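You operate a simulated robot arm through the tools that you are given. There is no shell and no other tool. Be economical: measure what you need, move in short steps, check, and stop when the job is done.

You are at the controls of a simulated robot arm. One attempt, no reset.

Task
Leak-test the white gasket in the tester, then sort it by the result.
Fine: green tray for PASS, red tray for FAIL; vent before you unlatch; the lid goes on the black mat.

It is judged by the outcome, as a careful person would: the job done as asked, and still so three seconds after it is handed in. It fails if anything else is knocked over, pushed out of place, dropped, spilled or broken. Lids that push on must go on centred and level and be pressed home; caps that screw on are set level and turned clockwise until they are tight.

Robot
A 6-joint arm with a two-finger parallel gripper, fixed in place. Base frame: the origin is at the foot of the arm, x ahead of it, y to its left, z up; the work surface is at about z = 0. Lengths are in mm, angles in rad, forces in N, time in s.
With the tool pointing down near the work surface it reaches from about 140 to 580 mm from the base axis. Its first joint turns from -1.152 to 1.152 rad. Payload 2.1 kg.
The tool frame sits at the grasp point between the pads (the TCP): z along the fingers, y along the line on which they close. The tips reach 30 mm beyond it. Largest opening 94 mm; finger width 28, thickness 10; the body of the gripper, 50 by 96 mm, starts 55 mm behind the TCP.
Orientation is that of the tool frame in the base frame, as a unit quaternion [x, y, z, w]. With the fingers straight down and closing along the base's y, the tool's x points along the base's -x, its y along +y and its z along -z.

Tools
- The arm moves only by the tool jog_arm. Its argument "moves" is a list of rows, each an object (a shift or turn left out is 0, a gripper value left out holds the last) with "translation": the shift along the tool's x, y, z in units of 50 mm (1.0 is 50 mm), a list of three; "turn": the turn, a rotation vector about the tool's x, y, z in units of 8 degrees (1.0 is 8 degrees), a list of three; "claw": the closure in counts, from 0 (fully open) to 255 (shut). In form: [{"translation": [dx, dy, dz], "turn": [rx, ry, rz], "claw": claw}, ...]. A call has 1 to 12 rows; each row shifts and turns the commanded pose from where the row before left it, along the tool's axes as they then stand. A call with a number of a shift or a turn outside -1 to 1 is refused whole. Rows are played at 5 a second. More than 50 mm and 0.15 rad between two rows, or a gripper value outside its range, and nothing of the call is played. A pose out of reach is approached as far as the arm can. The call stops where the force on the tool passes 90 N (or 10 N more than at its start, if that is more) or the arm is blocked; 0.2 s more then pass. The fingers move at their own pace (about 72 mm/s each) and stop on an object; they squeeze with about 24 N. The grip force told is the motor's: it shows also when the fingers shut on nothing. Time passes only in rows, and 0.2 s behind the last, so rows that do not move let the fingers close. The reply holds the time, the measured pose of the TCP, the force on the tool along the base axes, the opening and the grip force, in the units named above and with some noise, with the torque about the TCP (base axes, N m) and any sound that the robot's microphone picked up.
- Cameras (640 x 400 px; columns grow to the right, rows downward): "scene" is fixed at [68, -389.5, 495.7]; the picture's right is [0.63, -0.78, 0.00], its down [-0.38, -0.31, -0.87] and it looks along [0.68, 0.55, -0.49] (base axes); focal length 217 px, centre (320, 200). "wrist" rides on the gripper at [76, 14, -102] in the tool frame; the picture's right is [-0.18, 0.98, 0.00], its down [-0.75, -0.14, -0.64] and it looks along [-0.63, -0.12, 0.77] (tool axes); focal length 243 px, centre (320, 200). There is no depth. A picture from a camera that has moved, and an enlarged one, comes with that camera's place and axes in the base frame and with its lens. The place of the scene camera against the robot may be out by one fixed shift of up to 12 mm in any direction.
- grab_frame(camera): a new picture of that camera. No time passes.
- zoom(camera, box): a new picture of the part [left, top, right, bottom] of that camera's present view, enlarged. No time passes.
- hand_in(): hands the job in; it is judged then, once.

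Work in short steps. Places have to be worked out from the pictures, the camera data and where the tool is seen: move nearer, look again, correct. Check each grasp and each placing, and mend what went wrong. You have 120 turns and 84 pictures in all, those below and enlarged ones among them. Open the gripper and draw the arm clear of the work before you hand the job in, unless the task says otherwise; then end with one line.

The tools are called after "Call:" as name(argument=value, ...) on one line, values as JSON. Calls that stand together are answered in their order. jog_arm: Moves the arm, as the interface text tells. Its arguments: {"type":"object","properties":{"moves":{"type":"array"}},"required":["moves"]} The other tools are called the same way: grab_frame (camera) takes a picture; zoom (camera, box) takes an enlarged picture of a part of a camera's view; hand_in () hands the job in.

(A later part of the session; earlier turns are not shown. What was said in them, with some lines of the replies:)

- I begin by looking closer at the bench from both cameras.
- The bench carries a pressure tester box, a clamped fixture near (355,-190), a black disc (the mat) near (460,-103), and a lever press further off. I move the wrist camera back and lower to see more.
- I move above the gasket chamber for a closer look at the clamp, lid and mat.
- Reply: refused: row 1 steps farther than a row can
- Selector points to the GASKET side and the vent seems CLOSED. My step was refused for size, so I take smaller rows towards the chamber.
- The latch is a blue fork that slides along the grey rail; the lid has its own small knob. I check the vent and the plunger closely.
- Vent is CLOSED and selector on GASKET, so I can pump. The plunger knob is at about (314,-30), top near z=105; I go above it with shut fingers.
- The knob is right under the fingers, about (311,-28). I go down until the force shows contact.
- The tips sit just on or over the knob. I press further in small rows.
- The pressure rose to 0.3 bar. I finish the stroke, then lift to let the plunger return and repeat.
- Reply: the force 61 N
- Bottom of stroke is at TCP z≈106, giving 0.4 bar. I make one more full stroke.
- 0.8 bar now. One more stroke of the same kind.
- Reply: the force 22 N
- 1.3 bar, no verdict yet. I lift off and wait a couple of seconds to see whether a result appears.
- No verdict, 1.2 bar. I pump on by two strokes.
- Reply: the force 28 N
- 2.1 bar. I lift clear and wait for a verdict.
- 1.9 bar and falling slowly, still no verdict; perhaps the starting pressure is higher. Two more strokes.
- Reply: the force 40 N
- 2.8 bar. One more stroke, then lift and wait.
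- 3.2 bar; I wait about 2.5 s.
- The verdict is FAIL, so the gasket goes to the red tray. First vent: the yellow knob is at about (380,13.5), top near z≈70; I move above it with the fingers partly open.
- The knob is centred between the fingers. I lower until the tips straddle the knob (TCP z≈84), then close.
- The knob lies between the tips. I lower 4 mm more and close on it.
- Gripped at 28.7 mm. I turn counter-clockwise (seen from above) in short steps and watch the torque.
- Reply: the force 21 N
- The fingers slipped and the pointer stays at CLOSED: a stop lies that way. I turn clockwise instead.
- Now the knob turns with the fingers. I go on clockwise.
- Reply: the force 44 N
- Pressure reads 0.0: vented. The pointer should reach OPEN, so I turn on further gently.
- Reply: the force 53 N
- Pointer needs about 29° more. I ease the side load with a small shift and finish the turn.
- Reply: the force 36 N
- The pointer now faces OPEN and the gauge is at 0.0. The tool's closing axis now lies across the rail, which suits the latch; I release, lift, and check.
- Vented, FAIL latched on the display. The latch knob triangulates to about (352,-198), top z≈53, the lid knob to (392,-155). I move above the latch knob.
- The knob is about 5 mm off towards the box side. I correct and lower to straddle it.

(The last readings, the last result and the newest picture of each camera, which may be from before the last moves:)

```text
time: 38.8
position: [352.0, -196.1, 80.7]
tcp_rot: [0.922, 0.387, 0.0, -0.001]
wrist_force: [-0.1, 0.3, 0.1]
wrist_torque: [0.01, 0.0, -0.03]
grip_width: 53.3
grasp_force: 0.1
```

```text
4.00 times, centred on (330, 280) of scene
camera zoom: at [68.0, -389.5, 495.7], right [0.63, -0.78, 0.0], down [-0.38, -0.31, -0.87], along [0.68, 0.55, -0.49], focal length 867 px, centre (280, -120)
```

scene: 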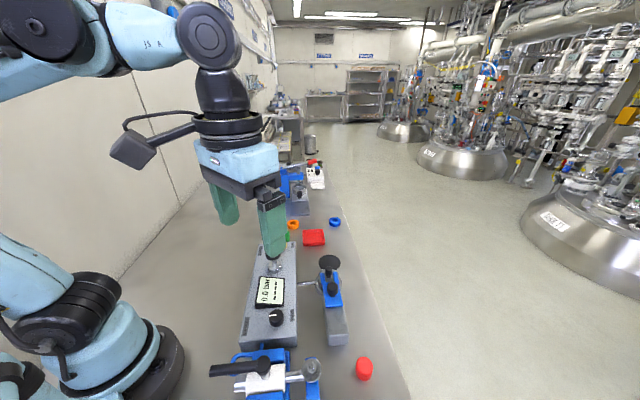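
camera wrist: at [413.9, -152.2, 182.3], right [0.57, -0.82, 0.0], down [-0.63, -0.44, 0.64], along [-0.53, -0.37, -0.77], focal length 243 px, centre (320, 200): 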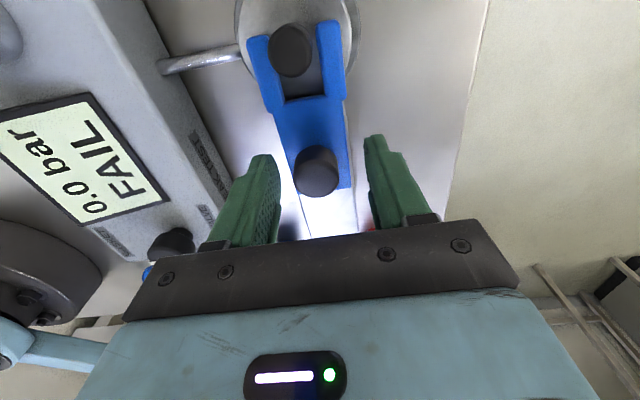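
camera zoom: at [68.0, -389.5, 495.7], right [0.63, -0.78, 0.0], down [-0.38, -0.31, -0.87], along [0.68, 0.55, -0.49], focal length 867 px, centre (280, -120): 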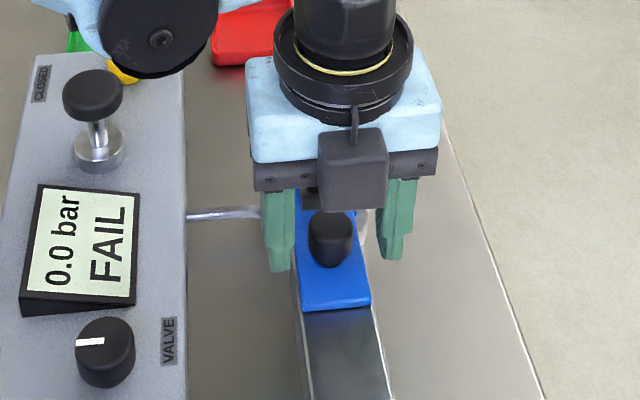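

The knob lies between the pads. I lower slightly and close on it.

Call:
jog_arm(moves=[{"translation": [-0.04, 0, 0.06]}, {"claw": 255}, {}, {}, {}])

Call:
zoom(camera="scene", box=[280, 230, 380, 330])

```text
time: 40.0
position: [348.0, -196.4, 77.6]
tcp_rot: [0.922, 0.388, -0.001, -0.003]
wrist_force: [-18.7, 19.5, 34.3]
wrist_torque: [0.0, -0.62, 0.16]
grip_width: 25.2
grasp_force: 44.7
```

```text
4.00 times, centred on (330, 280) of scene
camera zoom: at [67.9, -389.4, 495.7], right [0.63, -0.78, 0.0], down [-0.38, -0.31, -0.87], along [0.68, 0.55, -0.49], focal length 867 px, centre (280, -120)
```

zoom: 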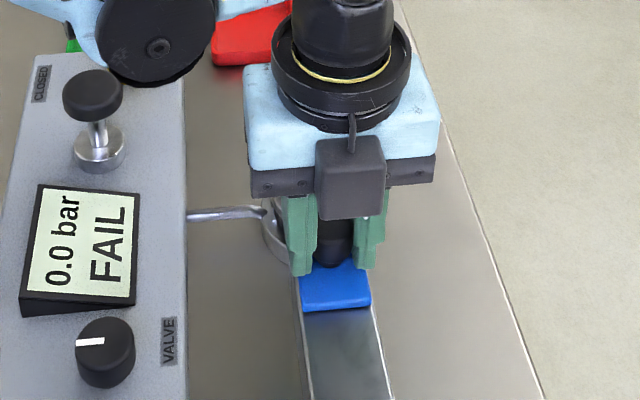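

Gripped (25 mm). I ease the load and pull the latch back along the rail.

Call:
jog_arm(moves=[{"translation": [-0.05, -0.03, -0.04]}, {"translation": [-0.15, 0, 0]}, {"translation": [-0.15, 0, 0]}, {}])

Call:
zoom(camera="scene", box=[280, 230, 380, 330])

```text
time: 41.0
position: [336.1, -208.7, 77.9]
tcp_rot: [0.922, 0.388, -0.001, 0.0]
wrist_force: [-9.4, 9.5, -37.2]
wrist_torque: [-0.22, -0.14, 0.08]
grip_width: 25.3
grasp_force: 45.2
```

```text
4.00 times, centred on (330, 280) of scene
camera zoom: at [68.1, -389.6, 495.6], right [0.63, -0.78, 0.0], down [-0.38, -0.31, -0.87], along [0.68, 0.55, -0.49], focal length 867 px, centre (280, -120)
```

zoom: 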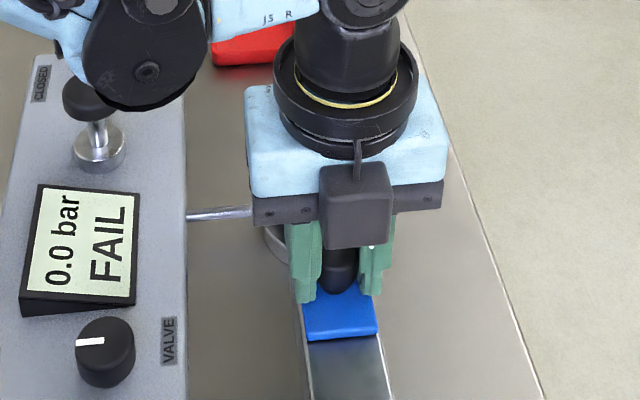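

The latch slides. I keep pulling, easing the upward pull slightly.

Call:
jog_arm(moves=[{"translation": [-0.15, -0.01, 0.03]}, {"translation": [-0.15, 0, 0]}, {"translation": [-0.15, 0, 0]}, {}])

Call:
grab_frame(camera="wrist")

```text
time: 42.0
position: [319.6, -223.7, 76.5]
tcp_rot: [0.922, 0.388, 0.0, 0.0]
wrist_force: [-4.8, 5.8, 37.9]
wrist_torque: [0.39, 0.18, 0.06]
grip_width: 25.4
grasp_force: 45.3
```

```text
36 pictures are left
camera wrist: at [382.6, -180.5, 179.4], right [0.57, -0.82, 0.0], down [-0.63, -0.44, 0.64], along [-0.53, -0.37, -0.77], focal length 243 px, centre (320, 200)
```

wrist: 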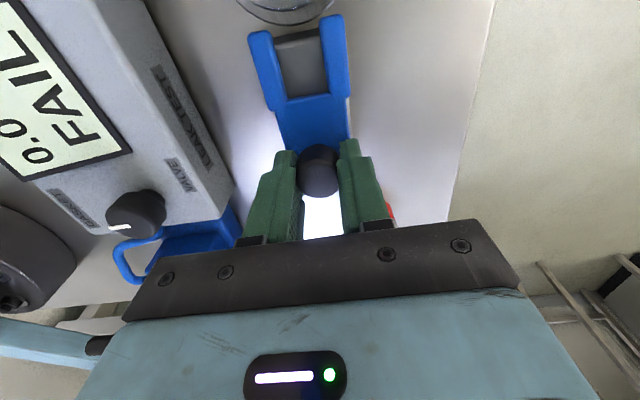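

The fork has cleared the lid knob; I pull ~12 mm more to clear the lid fully, then release and lift.

Call:
jog_arm(moves=[{"translation": [-0.13, 0, -0.03]}, {"translation": [-0.13, 0, 0]}, {}, {"claw": 110}, {}, {"translation": [0, 0, -0.6]}, {"translation": [0, 0, -0.6]}, {}])

Call:
grab_frame(camera="wrist")

Call:
zoom(camera="scene", box=[260, 220, 400, 340])

```text
time: 43.8
position: [310.5, -233.9, 139.0]
tcp_rot: [0.922, 0.388, 0.0, 0.0]
wrist_force: [0.0, -0.5, -0.1]
wrist_torque: [-0.01, -0.01, -0.01]
grip_width: 53.7
grasp_force: 0.1
```

```text
35 pictures are left
camera wrist: at [372.8, -189.8, 240.6], right [0.57, -0.82, 0.0], down [-0.63, -0.44, 0.64], along [-0.53, -0.37, -0.77], focal length 243 px, centre (320, 200)
```

wrist: 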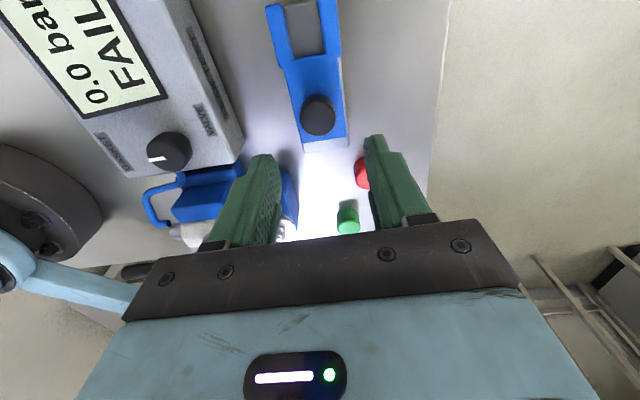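

```text
3.33 times, centred on (330, 280) of scene
camera zoom: at [68.0, -389.5, 495.7], right [0.63, -0.78, 0.0], down [-0.38, -0.31, -0.87], along [0.68, 0.55, -0.49], focal length 723 px, centre (287, -67)
```

zoom: 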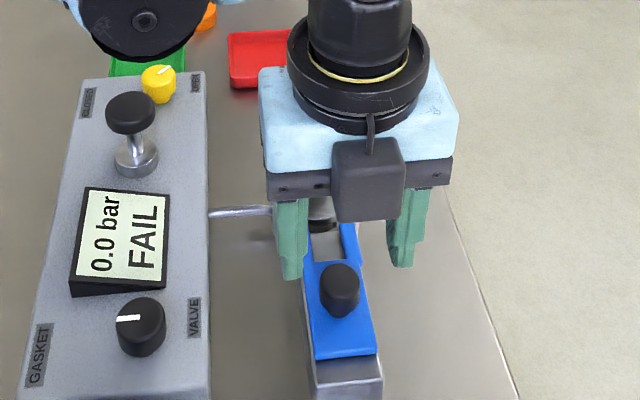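

Latch is fully back. I move along the rail axis to above the lid knob.

Call:
jog_arm(moves=[{"translation": [0.75, 0, 0]}, {"translation": [0.75, 0, 0]}, {"translation": [0.75, 0, 0]}, {}])

Call:
grab_frame(camera="wrist")

Call:
zoom(camera="scene", box=[260, 220, 400, 340])

```text
time: 44.8
position: [389.2, -151.8, 139.2]
tcp_rot: [0.922, 0.387, 0.0, 0.0]
wrist_force: [0.3, -0.6, 0.2]
wrist_torque: [0.02, 0.0, 0.0]
grip_width: 53.4
grasp_force: 0.0
```

```text
33 pictures are left
camera wrist: at [452.5, -108.3, 241.8], right [0.57, -0.82, 0.0], down [-0.63, -0.44, 0.64], along [-0.53, -0.37, -0.77], focal length 243 px, centre (320, 200)
```

wrist: 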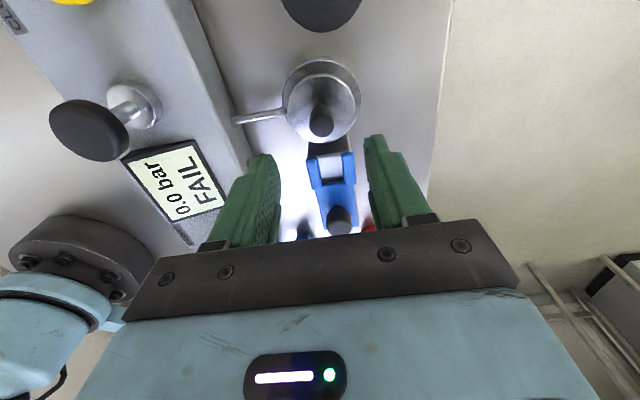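

```text
3.33 times, centred on (330, 280) of scene
camera zoom: at [68.0, -389.5, 495.7], right [0.63, -0.78, 0.0], down [-0.38, -0.31, -0.87], along [0.68, 0.55, -0.49], focal length 723 px, centre (287, -67)
```

zoom: 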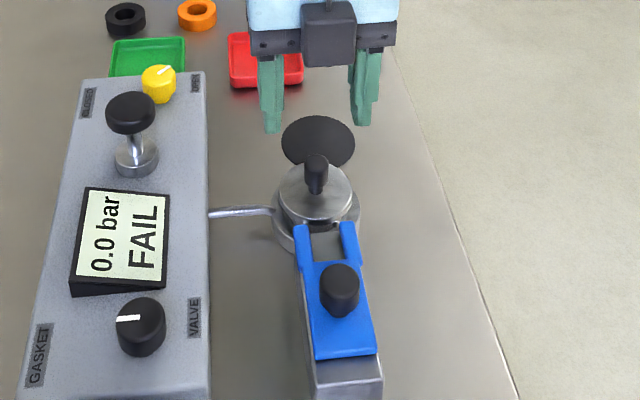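

The lid is free. Its knob is at about (394,-152); I centre over it and lower.

Call:
jog_arm(moves=[{"translation": [0.06, 0.06, 0.5]}, {"translation": [0, 0, 0.4]}, {"translation": [0, 0, 0.25]}, {}])

Call:
grab_frame(camera="wrist")

Call:
zoom(camera="scene", box=[280, 220, 380, 320])

```text
time: 45.8
position: [393.8, -152.2, 80.5]
tcp_rot: [0.922, 0.387, -0.001, 0.0]
wrist_force: [-0.4, 0.5, -0.6]
wrist_torque: [-0.01, -0.01, -0.03]
grip_width: 53.3
grasp_force: 0.0
```

```text
31 pictures are left
camera wrist: at [456.6, -107.8, 182.5], right [0.57, -0.82, 0.0], down [-0.63, -0.44, 0.64], along [-0.53, -0.37, -0.77], focal length 243 px, centre (320, 200)
```

wrist: 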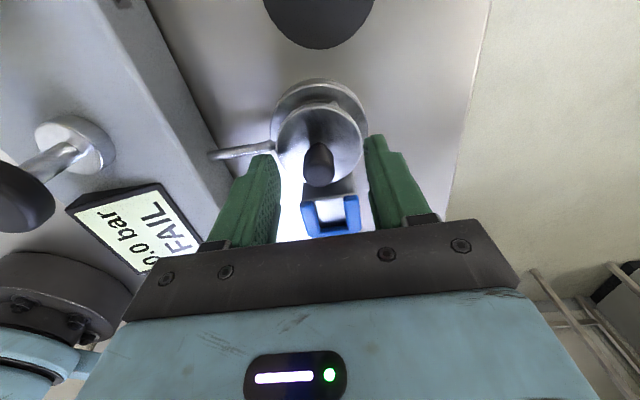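

```text
4.00 times, centred on (330, 270) of scene
camera zoom: at [68.0, -389.5, 495.7], right [0.63, -0.78, 0.0], down [-0.38, -0.31, -0.87], along [0.68, 0.55, -0.49], focal length 867 px, centre (280, -80)
```

zoom: 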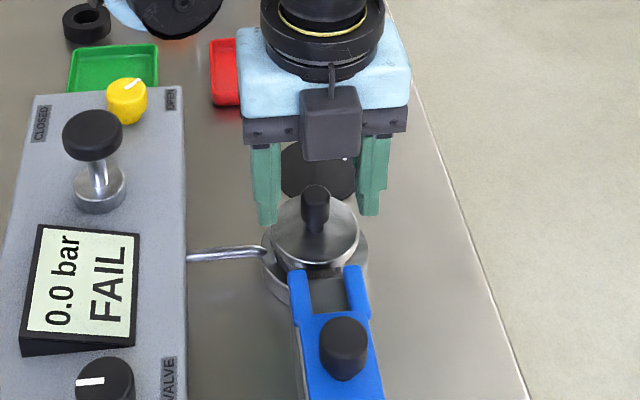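

Knob axis is about (393,-151.5), spanning z≈35–65. I lower 8 mm and close on it.

Call:
jog_arm(moves=[{"translation": [0, -0.02, 0.15]}, {}, {"claw": 255}, {}, {}, {}])

Call:
grab_frame(camera="wrist")

```text
time: 47.2
position: [393.4, -150.8, 72.9]
tcp_rot: [0.922, 0.388, 0.0, 0.0]
wrist_force: [-0.6, -0.5, -0.5]
wrist_torque: [0.0, 0.01, 0.03]
grip_width: 18.2
grasp_force: 23.8
```

```text
29 pictures are left
camera wrist: at [455.4, -107.1, 175.4], right [0.57, -0.82, 0.0], down [-0.63, -0.44, 0.64], along [-0.53, -0.37, -0.77], focal length 243 px, centre (320, 200)
```

wrist: 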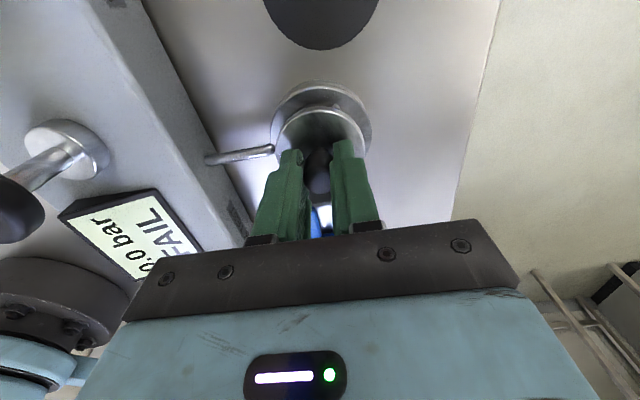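

The lid knob is gripped (18 mm). I lift straight up.

Call:
jog_arm(moves=[{"translation": [0, 0, -0.15]}, {"translation": [0, 0, -0.25]}, {"translation": [0, 0, -0.5]}, {"translation": [0, 0, -0.5]}, {}])

Call:
zoom(camera="scene", box=[260, 200, 380, 320])

Call:
grab_frame(camera="wrist")

```text
time: 48.4
position: [393.5, -151.3, 144.2]
tcp_rot: [0.922, 0.388, 0.0, 0.0]
wrist_force: [-0.5, 0.2, -0.9]
wrist_torque: [0.06, -0.01, 0.01]
grip_width: 0.0
grasp_force: 23.7
```

```text
3.33 times, centred on (320, 260) of scene
camera zoom: at [68.0, -389.5, 495.7], right [0.63, -0.78, 0.0], down [-0.38, -0.31, -0.87], along [0.68, 0.55, -0.49], focal length 723 px, centre (320, 0)
```

zoom: 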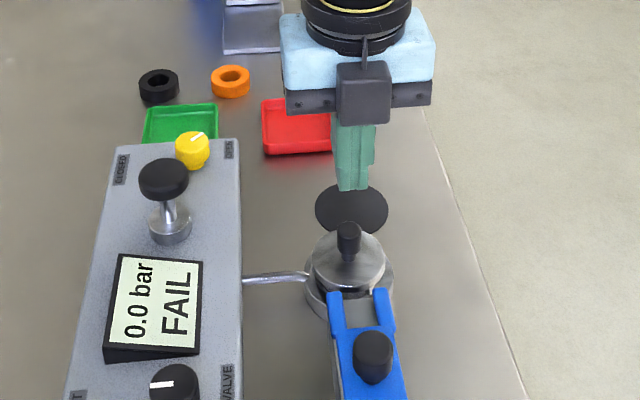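

```text
27 pictures are left
camera wrist: at [455.8, -107.4, 245.1], right [0.57, -0.82, 0.0], down [-0.63, -0.44, 0.64], along [-0.53, -0.37, -0.77], focal length 243 px, centre (320, 200)
```

wrist: 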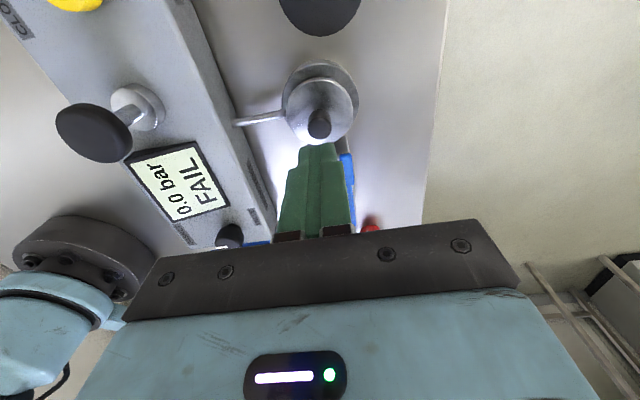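

The fingers slipped off; the lid stayed seated, nothing disturbed. I look at the knob shape closely.

Call:
zoom(camera="scene", box=[308, 258, 348, 298])

Call:
zoom(camera="wrist", box=[270, 40, 370, 150])

```text
10.00 times, centred on (328, 278) of scene
camera zoom: at [68.0, -389.5, 495.7], right [0.63, -0.78, 0.0], down [-0.38, -0.31, -0.87], along [0.68, 0.55, -0.49], focal length 2168 px, centre (240, -580)
```

zoom: 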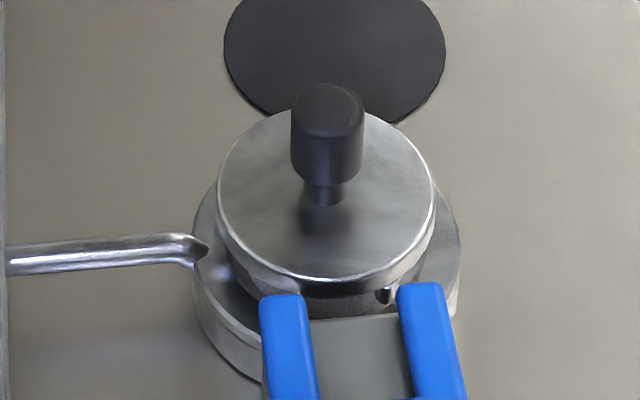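

```text
3.64 times, centred on (320, 95) of wrist
camera zoom: at [455.8, -107.4, 245.1], right [0.57, -0.82, 0.0], down [-0.63, -0.44, 0.64], along [-0.53, -0.37, -0.77], focal length 882 px, centre (320, 582)
```

zoom: 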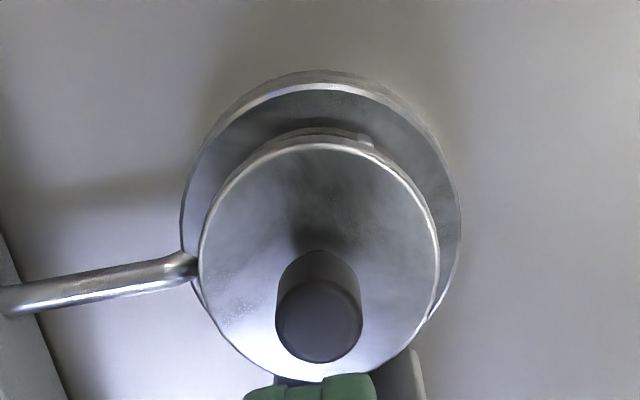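

The knob is an 18 mm cylinder on a neck, axis (393.5,-151), top z≈70, lid top z≈38. I regrip as low as I can and lift slowly.

Call:
jog_arm(moves=[{"claw": 150}, {}, {"translation": [0, 0, 0.6]}, {"translation": [0, 0, 0.6]}, {"translation": [0, 0, 0.22]}, {"translation": [0, 0, 0.06]}, {}])

```text
time: 50.0
position: [392.1, -152.3, 68.6]
tcp_rot: [0.922, 0.387, 0.001, 0.0]
wrist_force: [0.7, -0.2, -0.2]
wrist_torque: [-0.01, -0.01, -0.01]
grip_width: 38.6
grasp_force: 0.0
```

Call:
jog_arm(moves=[{"translation": [0, 0, 0.05]}, {"translation": [0, 0, 0.04]}, {}])

```text
time: 50.8
position: [392.5, -150.8, 67.3]
tcp_rot: [0.922, 0.388, -0.001, 0.0]
wrist_force: [-8.5, 2.2, 89.2]
wrist_torque: [0.01, 0.31, 0.0]
grip_width: 38.6
grasp_force: 0.1
```

The tips touched the lid top (z≈37). I back off slightly, close, and test-lift by a few mm.

Call:
jog_arm(moves=[{"translation": [0, 0, -0.09]}, {"claw": 255}, {}, {}, {}, {"translation": [0, 0, -0.05]}, {"translation": [0, 0, -0.05]}, {}])

Call:
zoom(camera="scene", box=[298, 248, 358, 308])

```text
time: 52.6
position: [392.7, -151.7, 74.1]
tcp_rot: [0.922, 0.387, -0.001, 0.0]
wrist_force: [0.6, -1.1, -1.1]
wrist_torque: [0.02, 0.0, 0.01]
grip_width: 18.6
grasp_force: 24.3
```

```text
6.67 times, centred on (328, 278) of scene
camera zoom: at [68.0, -389.5, 495.6], right [0.63, -0.78, 0.0], down [-0.38, -0.31, -0.87], along [0.68, 0.55, -0.49], focal length 1445 px, centre (267, -320)
```

zoom: 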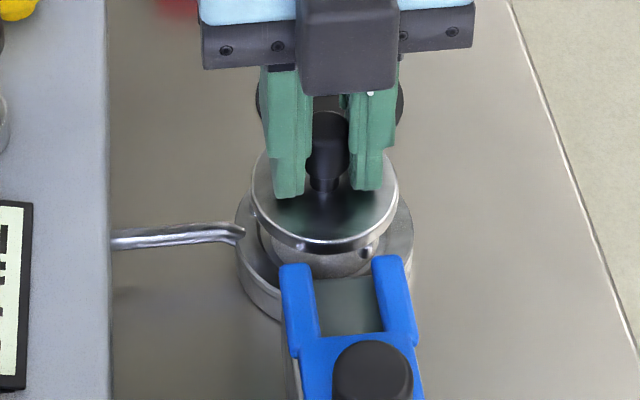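

The lid is rising with the fingers this time. I continue slowly.

Call:
jog_arm(moves=[{"translation": [0, 0, -0.08]}, {"translation": [0, 0, -0.1]}, {"translation": [0, 0, -0.1]}, {"translation": [0, 0, -0.1]}, {}])

Call:
zoom(camera="scene", box=[298, 238, 358, 298])

```text
time: 53.8
position: [392.3, -152.6, 93.0]
tcp_rot: [0.922, 0.387, 0.0, -0.001]
wrist_force: [-0.1, -1.0, -1.6]
wrist_torque: [-0.01, -0.01, 0.0]
grip_width: 18.6
grasp_force: 24.4
```

```text
6.67 times, centred on (328, 268) of scene
camera zoom: at [68.0, -389.5, 495.6], right [0.63, -0.78, 0.0], down [-0.38, -0.31, -0.87], along [0.68, 0.55, -0.49], focal length 1445 px, centre (267, -253)
```

zoom: 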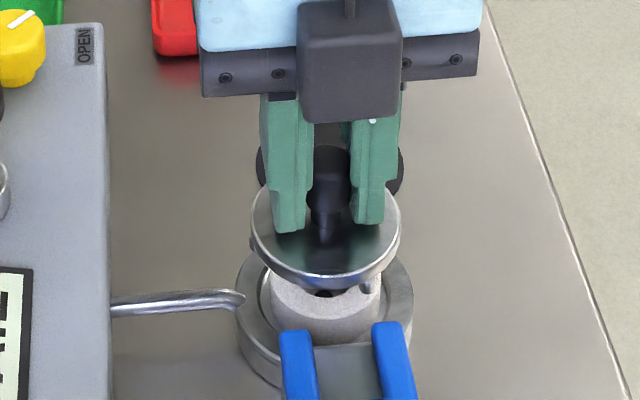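

The lid is off and the white gasket shows in the chamber. I lift higher and carry the lid over the mat at (460,-103).

Call:
jog_arm(moves=[{"translation": [0, 0, -0.3]}, {"translation": [0, 0, -0.3]}, {"translation": [0.4, 0.07, 0]}, {"translation": [0.42, 0.07, 0]}, {"translation": [0.42, 0.07, 0]}, {"translation": [0.42, 0.06, 0]}, {"translation": [0, 0, 0.4]}, {"translation": [0, 0, 0.4]}, {}])

Call:
zoom(camera="scene", box=[290, 210, 370, 290])

Call:
grab_frame(camera="wrist")

```text
time: 55.8
position: [460.6, -102.4, 82.7]
tcp_rot: [0.922, 0.387, 0.0, 0.0]
wrist_force: [-0.2, -0.2, -2.1]
wrist_torque: [-0.01, 0.02, 0.04]
grip_width: 18.1
grasp_force: 24.3
```

```text
5.00 times, centred on (330, 250) of scene
camera zoom: at [68.0, -389.5, 495.6], right [0.63, -0.78, 0.0], down [-0.38, -0.31, -0.87], along [0.68, 0.55, -0.49], focal length 1084 px, centre (270, -50)
```

zoom: 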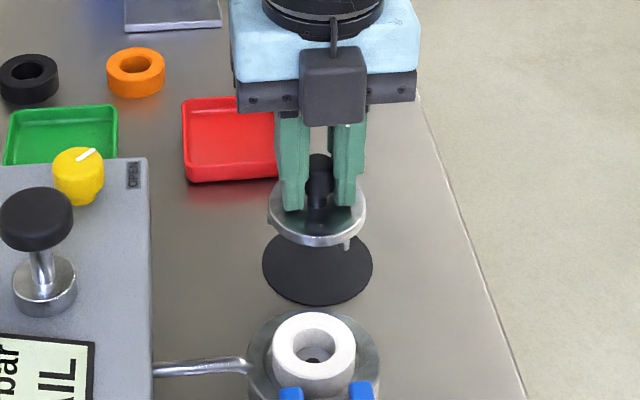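

```text
21 pictures are left
camera wrist: at [523.8, -58.4, 184.9], right [0.57, -0.82, 0.0], down [-0.63, -0.44, 0.64], along [-0.53, -0.37, -0.77], focal length 243 px, centre (320, 200)
```

wrist: 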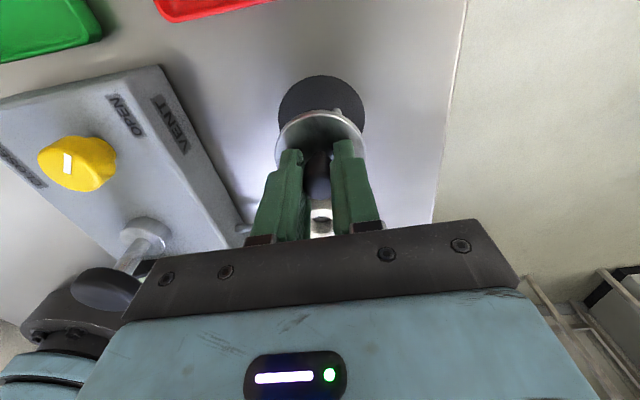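

Both views show the lid centred over the mat (mat ⌀≈68, lid ⌀≈56). I lower it until it touches.

Call:
jog_arm(moves=[{"translation": [0, 0, 0.3]}, {"translation": [0, 0, 0.3]}, {"translation": [0, 0, 0.1]}, {}])

Call:
zoom(camera="scene", box=[290, 220, 360, 280])

```text
time: 56.8
position: [460.3, -102.5, 48.1]
tcp_rot: [0.922, 0.387, 0.0, -0.001]
wrist_force: [0.5, -0.3, -1.4]
wrist_torque: [-0.02, 0.02, -0.01]
grip_width: 18.3
grasp_force: 24.0
```

```text
6.67 times, centred on (325, 250) of scene
camera zoom: at [68.0, -389.5, 495.6], right [0.63, -0.78, 0.0], down [-0.38, -0.31, -0.87], along [0.68, 0.55, -0.49], focal length 1445 px, centre (287, -133)
```

zoom: 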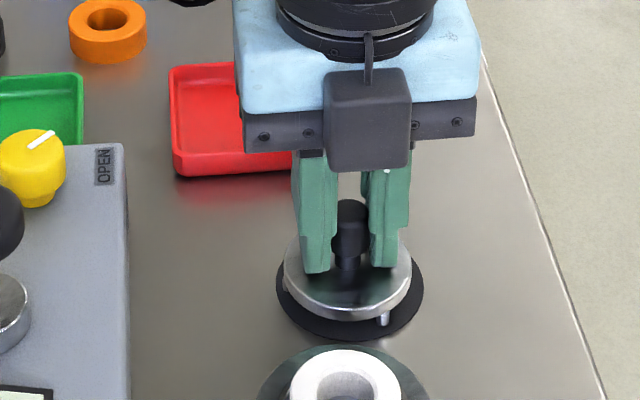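

Well centred with a few mm to go. I lower in fine steps to contact.

Call:
jog_arm(moves=[{"translation": [0, 0, 0.04]}, {"translation": [0, 0, 0.04]}, {}])

Call:
jog_arm(moves=[{"translation": [0, 0, 0.03]}, {}])

```text
time: 57.6
position: [461.2, -101.6, 45.2]
tcp_rot: [0.922, 0.387, 0.0, 0.0]
wrist_force: [2.0, 2.6, 51.9]
wrist_torque: [0.08, 0.17, 0.02]
grip_width: 18.1
grasp_force: 24.4
```

```text
time: 58.2
position: [460.9, -102.5, 46.5]
tcp_rot: [0.922, 0.387, 0.0, -0.001]
wrist_force: [-2.3, -1.0, 87.8]
wrist_torque: [0.24, 0.08, 0.16]
grip_width: 18.1
grasp_force: 24.0
```

Contact made. I ease the push off, open, and lift straight up.

Call:
jog_arm(moves=[{"translation": [0, 0, -0.09]}, {"claw": 150}, {}, {}, {"translation": [0, 0, -0.3]}, {"translation": [0, 0, -0.6]}, {"translation": [0, 0, -0.6]}, {}])

Call:
zoom(camera="scene", box=[270, 200, 370, 300])

```text
time: 60.0
position: [459.5, -104.3, 123.1]
tcp_rot: [0.922, 0.388, 0.0, 0.0]
wrist_force: [-0.6, 0.5, 0.2]
wrist_torque: [-0.03, 0.03, 0.03]
grip_width: 38.8
grasp_force: 0.0
```

```text
4.00 times, centred on (320, 250) of scene
camera zoom: at [68.0, -389.5, 495.7], right [0.63, -0.78, 0.0], down [-0.38, -0.31, -0.87], along [0.68, 0.55, -0.49], focal length 867 px, centre (320, 0)
```

zoom: 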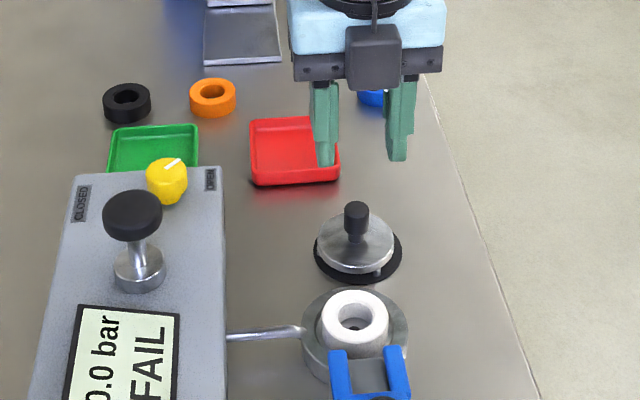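

The lid is on the mat, level and centred. Now I go back over the chamber to view the gasket.

Call:
jog_arm(moves=[{"translation": [-0.53, -0.1, 0], "claw": 85}, {"translation": [-0.53, -0.1, 0]}, {"translation": [-0.53, -0.09, 0]}, {}])

Call:
zoom(camera="wrist", box=[220, 30, 420, 200])

Call:
zoom(camera="scene", box=[303, 255, 353, 305])

```text
time: 61.0
position: [393.9, -148.8, 125.3]
tcp_rot: [0.922, 0.387, 0.0, 0.0]
wrist_force: [0.1, -0.5, 0.3]
wrist_torque: [0.0, -0.02, 0.02]
grip_width: 62.9
grasp_force: 0.1
```

```text
2.35 times, centred on (320, 115) of wrist
camera zoom: at [455.9, -105.1, 225.8], right [0.57, -0.82, 0.0], down [-0.63, -0.44, 0.64], along [-0.53, -0.37, -0.77], focal length 571 px, centre (320, 400)
```

zoom: 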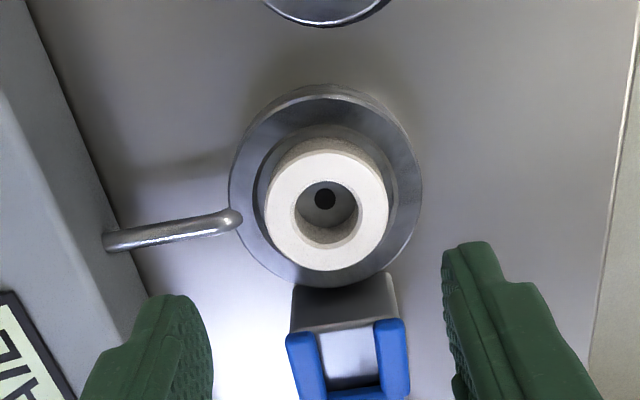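

```text
8.00 times, centred on (328, 280) of scene
camera zoom: at [68.0, -389.5, 495.7], right [0.63, -0.78, 0.0], down [-0.38, -0.31, -0.87], along [0.68, 0.55, -0.49], focal length 1734 px, centre (256, -440)
```

zoom: 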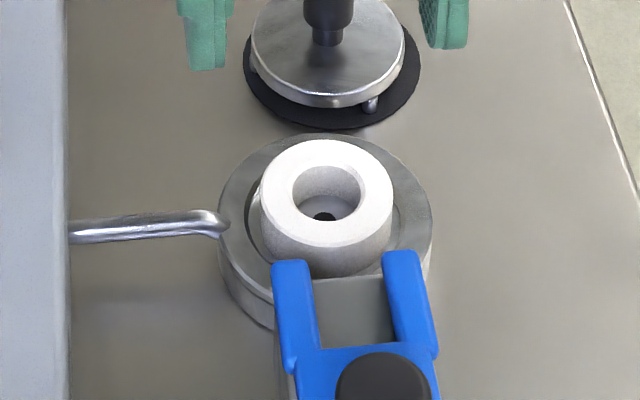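

Gasket: centre (393.3,-151.3), ⌀≈43, standing about 12 mm proud of the ring. I centre and go down to tips at z≈24.

Call:
jog_arm(moves=[{"translation": [-0.045, 0.026, 0.5]}, {"translation": [0, 0, 0.5]}, {"translation": [0, 0, 0.3]}, {"translation": [0, 0, 0.12]}, {}])

Call:
zoom(camera="scene", box=[303, 255, 353, 305])

```text
time: 62.2
position: [392.7, -151.9, 51.1]
tcp_rot: [0.922, 0.387, 0.001, 0.0]
wrist_force: [-0.7, -0.5, 0.7]
wrist_torque: [0.01, -0.02, 0.04]
grip_width: 62.5
grasp_force: 0.0
```

```text
8.00 times, centred on (328, 280) of scene
camera zoom: at [68.0, -389.5, 495.7], right [0.63, -0.78, 0.0], down [-0.38, -0.31, -0.87], along [0.68, 0.55, -0.49], focal length 1734 px, centre (256, -440)
```

zoom: 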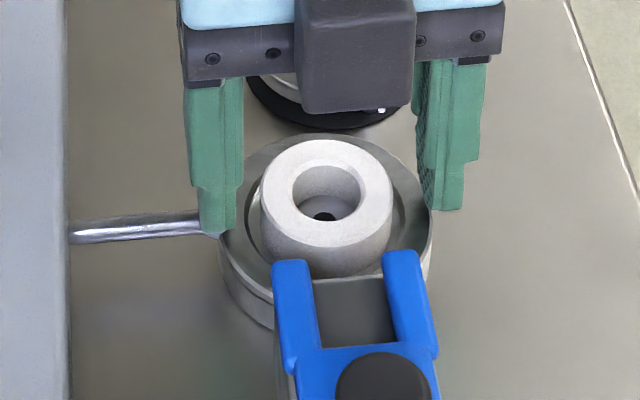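

No contact with ring or tube. I close on the gasket.

Call:
jog_arm(moves=[{"claw": 255}, {}, {}, {}, {"translation": [0, 0, -0.06]}, {"translation": [0, 0, -0.06]}, {}])

Call:
zoom(camera="scene", box=[303, 255, 353, 305])

```text
time: 63.8
position: [395.4, -151.9, 59.1]
tcp_rot: [0.922, 0.388, 0.0, 0.0]
wrist_force: [-0.5, 0.0, 0.3]
wrist_torque: [0.0, -0.03, -0.02]
grip_width: 42.6
grasp_force: 23.7
```

```text
8.00 times, centred on (328, 280) of scene
camera zoom: at [68.0, -389.5, 495.7], right [0.63, -0.78, 0.0], down [-0.38, -0.31, -0.87], along [0.68, 0.55, -0.49], focal length 1734 px, centre (256, -440)
```

zoom: 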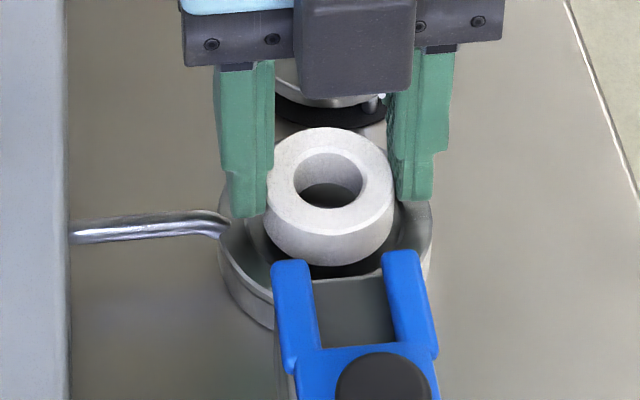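

Gasket held (42.6 mm) and free of the seat. I lift clear and carry it to the red tray, near (514,6).

Call:
jog_arm(moves=[{"translation": [0, 0, -0.5]}, {"translation": [0, 0, -0.5]}, {"translation": [0, 0, -0.3]}, {"translation": [0.65, -0.08, 0]}, {"translation": [0.65, -0.08, 0]}, {"translation": [0.65, -0.09, 0]}, {"translation": [0.65, -0.09, 0]}, {"translation": [0.65, -0.09, 0]}, {"translation": [0.65, -0.09, 0]}, {}, {}])

Call:
grab_frame(camera="wrist")

Call:
zoom(camera="scene", box=[260, 190, 360, 290])

```text
time: 66.2
position: [510.8, 3.0, 121.0]
tcp_rot: [0.922, 0.387, 0.0, 0.0]
wrist_force: [0.3, 0.0, -0.7]
wrist_torque: [-0.02, -0.02, -0.01]
grip_width: 42.6
grasp_force: 24.2
```

```text
14 pictures are left
camera wrist: at [574.0, 49.0, 222.4], right [0.57, -0.82, 0.0], down [-0.63, -0.44, 0.64], along [-0.53, -0.37, -0.77], focal length 243 px, centre (320, 200)
```

wrist: 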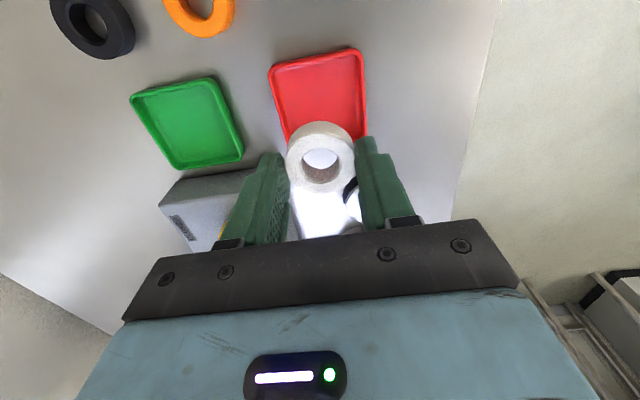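

```text
4.00 times, centred on (310, 240) of scene
camera zoom: at [68.0, -389.5, 495.7], right [0.63, -0.78, 0.0], down [-0.38, -0.31, -0.87], along [0.68, 0.55, -0.49], focal length 867 px, centre (360, 40)
```

zoom: 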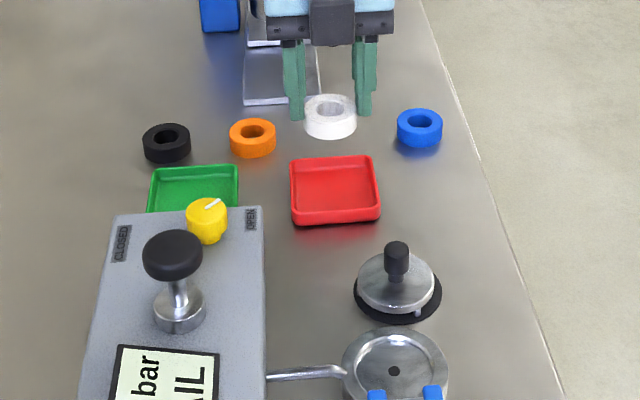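

The tray centre works out about 5 mm further out and 5 mm to the right. I correct and lower part of the way.

Call:
jog_arm(moves=[{"translation": [0.11, 0.1, 0.3]}, {"translation": [0, 0, 0.5]}, {"translation": [0, 0, 0.4]}, {}])

Call:
grab_frame(camera="wrist")

Call:
zoom(camera="scene", box=[280, 210, 350, 260])

```text
time: 67.2
position: [519.7, 6.9, 60.8]
tcp_rot: [0.922, 0.387, 0.0, 0.0]
wrist_force: [0.0, 0.1, -0.1]
wrist_torque: [0.0, 0.01, -0.02]
grip_width: 42.7
grasp_force: 23.5
```

```text
12 pictures are left
camera wrist: at [582.3, 51.5, 162.6], right [0.57, -0.82, 0.0], down [-0.63, -0.44, 0.64], along [-0.53, -0.37, -0.77], focal length 243 px, centre (320, 200)
```

wrist: 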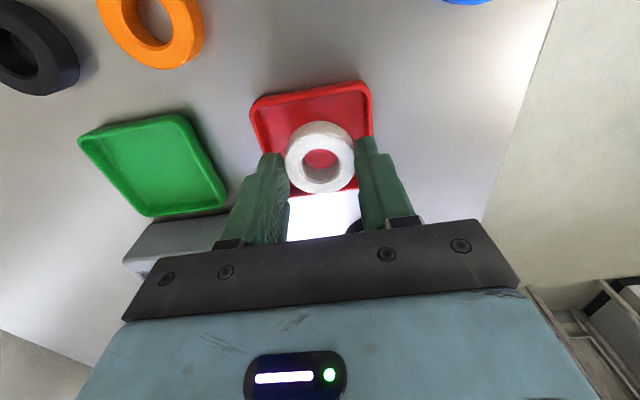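

```text
8.00 times, centred on (315, 235) of scene
camera zoom: at [68.0, -389.5, 495.7], right [0.63, -0.78, 0.0], down [-0.38, -0.31, -0.87], along [0.68, 0.55, -0.49], focal length 1734 px, centre (360, -80)
```

zoom: 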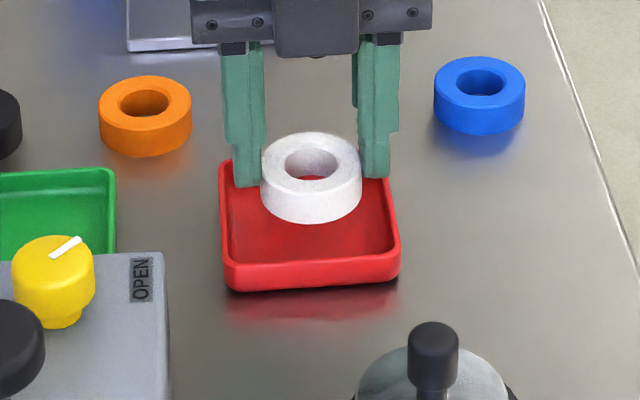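

Centred in both views. I lower close to the tray floor, then in fine steps.

Call:
jog_arm(moves=[{"translation": [0, -0.03, 0.15]}, {"translation": [0, 0, 0.1]}, {"translation": [0, 0, 0.04]}, {}])

Call:
zoom(camera="scene", box=[280, 210, 350, 260])

```text
time: 68.2
position: [517.2, 8.2, 48.5]
tcp_rot: [0.922, 0.388, 0.0, 0.0]
wrist_force: [1.0, 0.7, -0.3]
wrist_torque: [-0.04, -0.02, 0.0]
grip_width: 42.4
grasp_force: 23.9
```

```text
8.00 times, centred on (315, 235) of scene
camera zoom: at [68.0, -389.5, 495.7], right [0.63, -0.78, 0.0], down [-0.38, -0.31, -0.87], along [0.68, 0.55, -0.49], focal length 1734 px, centre (360, -80)
```

zoom: 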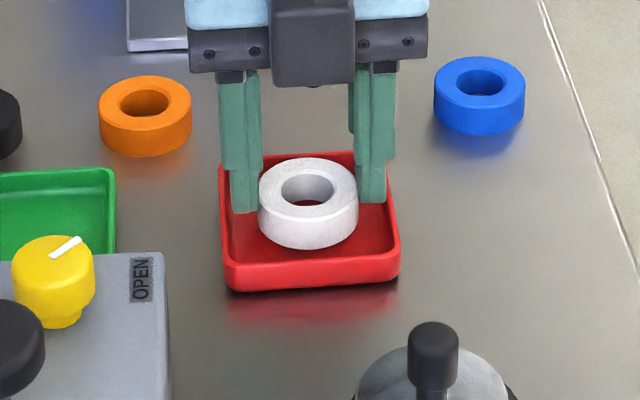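

Call:
jog_arm(moves=[{"translation": [0, 0, 0.04]}, {"translation": [0, 0, 0.03]}, {}])

Call:
jog_arm(moves=[{"translation": [0, 0, 0.03]}, {"translation": [0, 0, 0.03]}, {}])

```text
time: 69.0
position: [517.1, 8.2, 44.1]
tcp_rot: [0.922, 0.386, 0.0, -0.001]
wrist_force: [-0.5, -0.1, -0.3]
wrist_torque: [0.0, 0.0, -0.01]
grip_width: 42.8
grasp_force: 23.9
```

```text
time: 69.8
position: [518.3, 6.6, 42.8]
tcp_rot: [0.922, 0.387, 0.0, -0.001]
wrist_force: [-0.3, 3.8, 31.1]
wrist_torque: [0.04, 0.09, 0.04]
grip_width: 42.7
grasp_force: 24.3
```

Contact with the tray floor at z≈42.8. I ease the pressure, open just enough, and lift straight out.

Call:
jog_arm(moves=[{"translation": [0, 0, -0.03]}, {"claw": 118}, {}, {}, {"translation": [0, 0, -0.3]}, {"translation": [0, 0, -0.6]}, {"translation": [0, 0, -0.8]}, {"translation": [0, 0, -0.8]}, {}])

Call:
zoom(camera="scene", box=[240, 200, 370, 330])

```text
time: 71.8
position: [517.2, 7.1, 167.9]
tcp_rot: [0.922, 0.387, 0.0, -0.001]
wrist_force: [0.0, 0.1, 0.4]
wrist_torque: [0.02, 0.01, 0.02]
grip_width: 50.6
grasp_force: 0.0
```

```text
3.08 times, centred on (305, 265) of scene
camera zoom: at [68.0, -389.5, 495.7], right [0.63, -0.78, 0.0], down [-0.38, -0.31, -0.87], along [0.68, 0.55, -0.49], focal length 667 px, centre (366, 0)
```

zoom: 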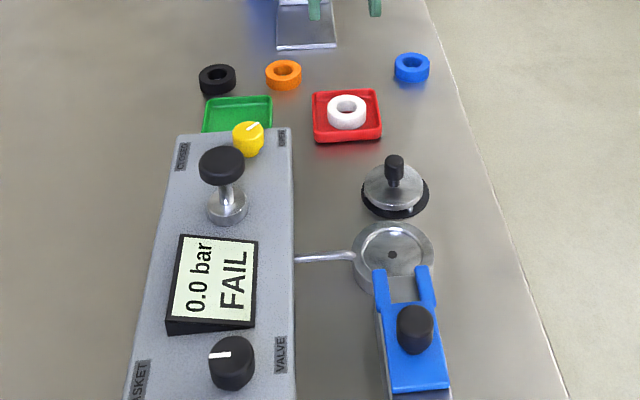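

The gasket lies flat in the red tray, the lid is on the mat and nothing else has moved. I open the gripper, raise the arm clear and take a last look.

Call:
jog_arm(moves=[{"translation": [0, 0, -0.9], "claw": 0}, {"translation": [0, 0, -0.9]}, {"translation": [-0.7, 0, -0.6]}, {"translation": [-0.9, 0, 0]}, {"translation": [-0.9, 0, 0]}, {}, {}])

Call:
grab_frame(camera="scene")

```text
time: 73.4
position: [430.1, -84.4, 288.8]
tcp_rot: [0.922, 0.388, 0.0, 0.0]
wrist_force: [-0.4, -0.5, 0.5]
wrist_torque: [0.02, -0.03, 0.0]
grip_width: 93.9
grasp_force: 0.1
```

```text
8 pictures are left
```

scene: 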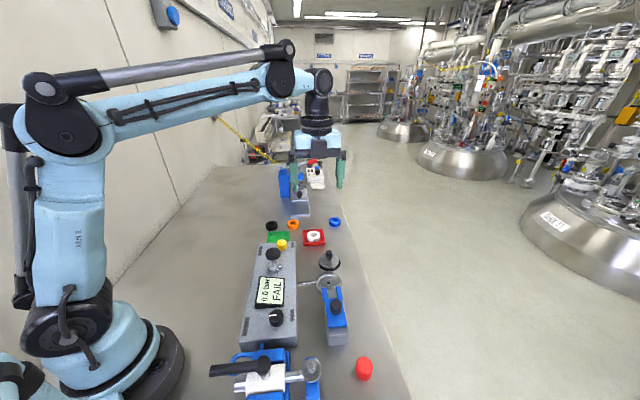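

Everything is in place and the arm is clear, so I hand in.

Call:
hand_in()

```text
The job is handed in.
```

The white gasket read FAIL at about 3.1 bar; I vented the tester to 0.0 bar before unlatching, put the lid on the black mat and placed the gasket in the red tray.
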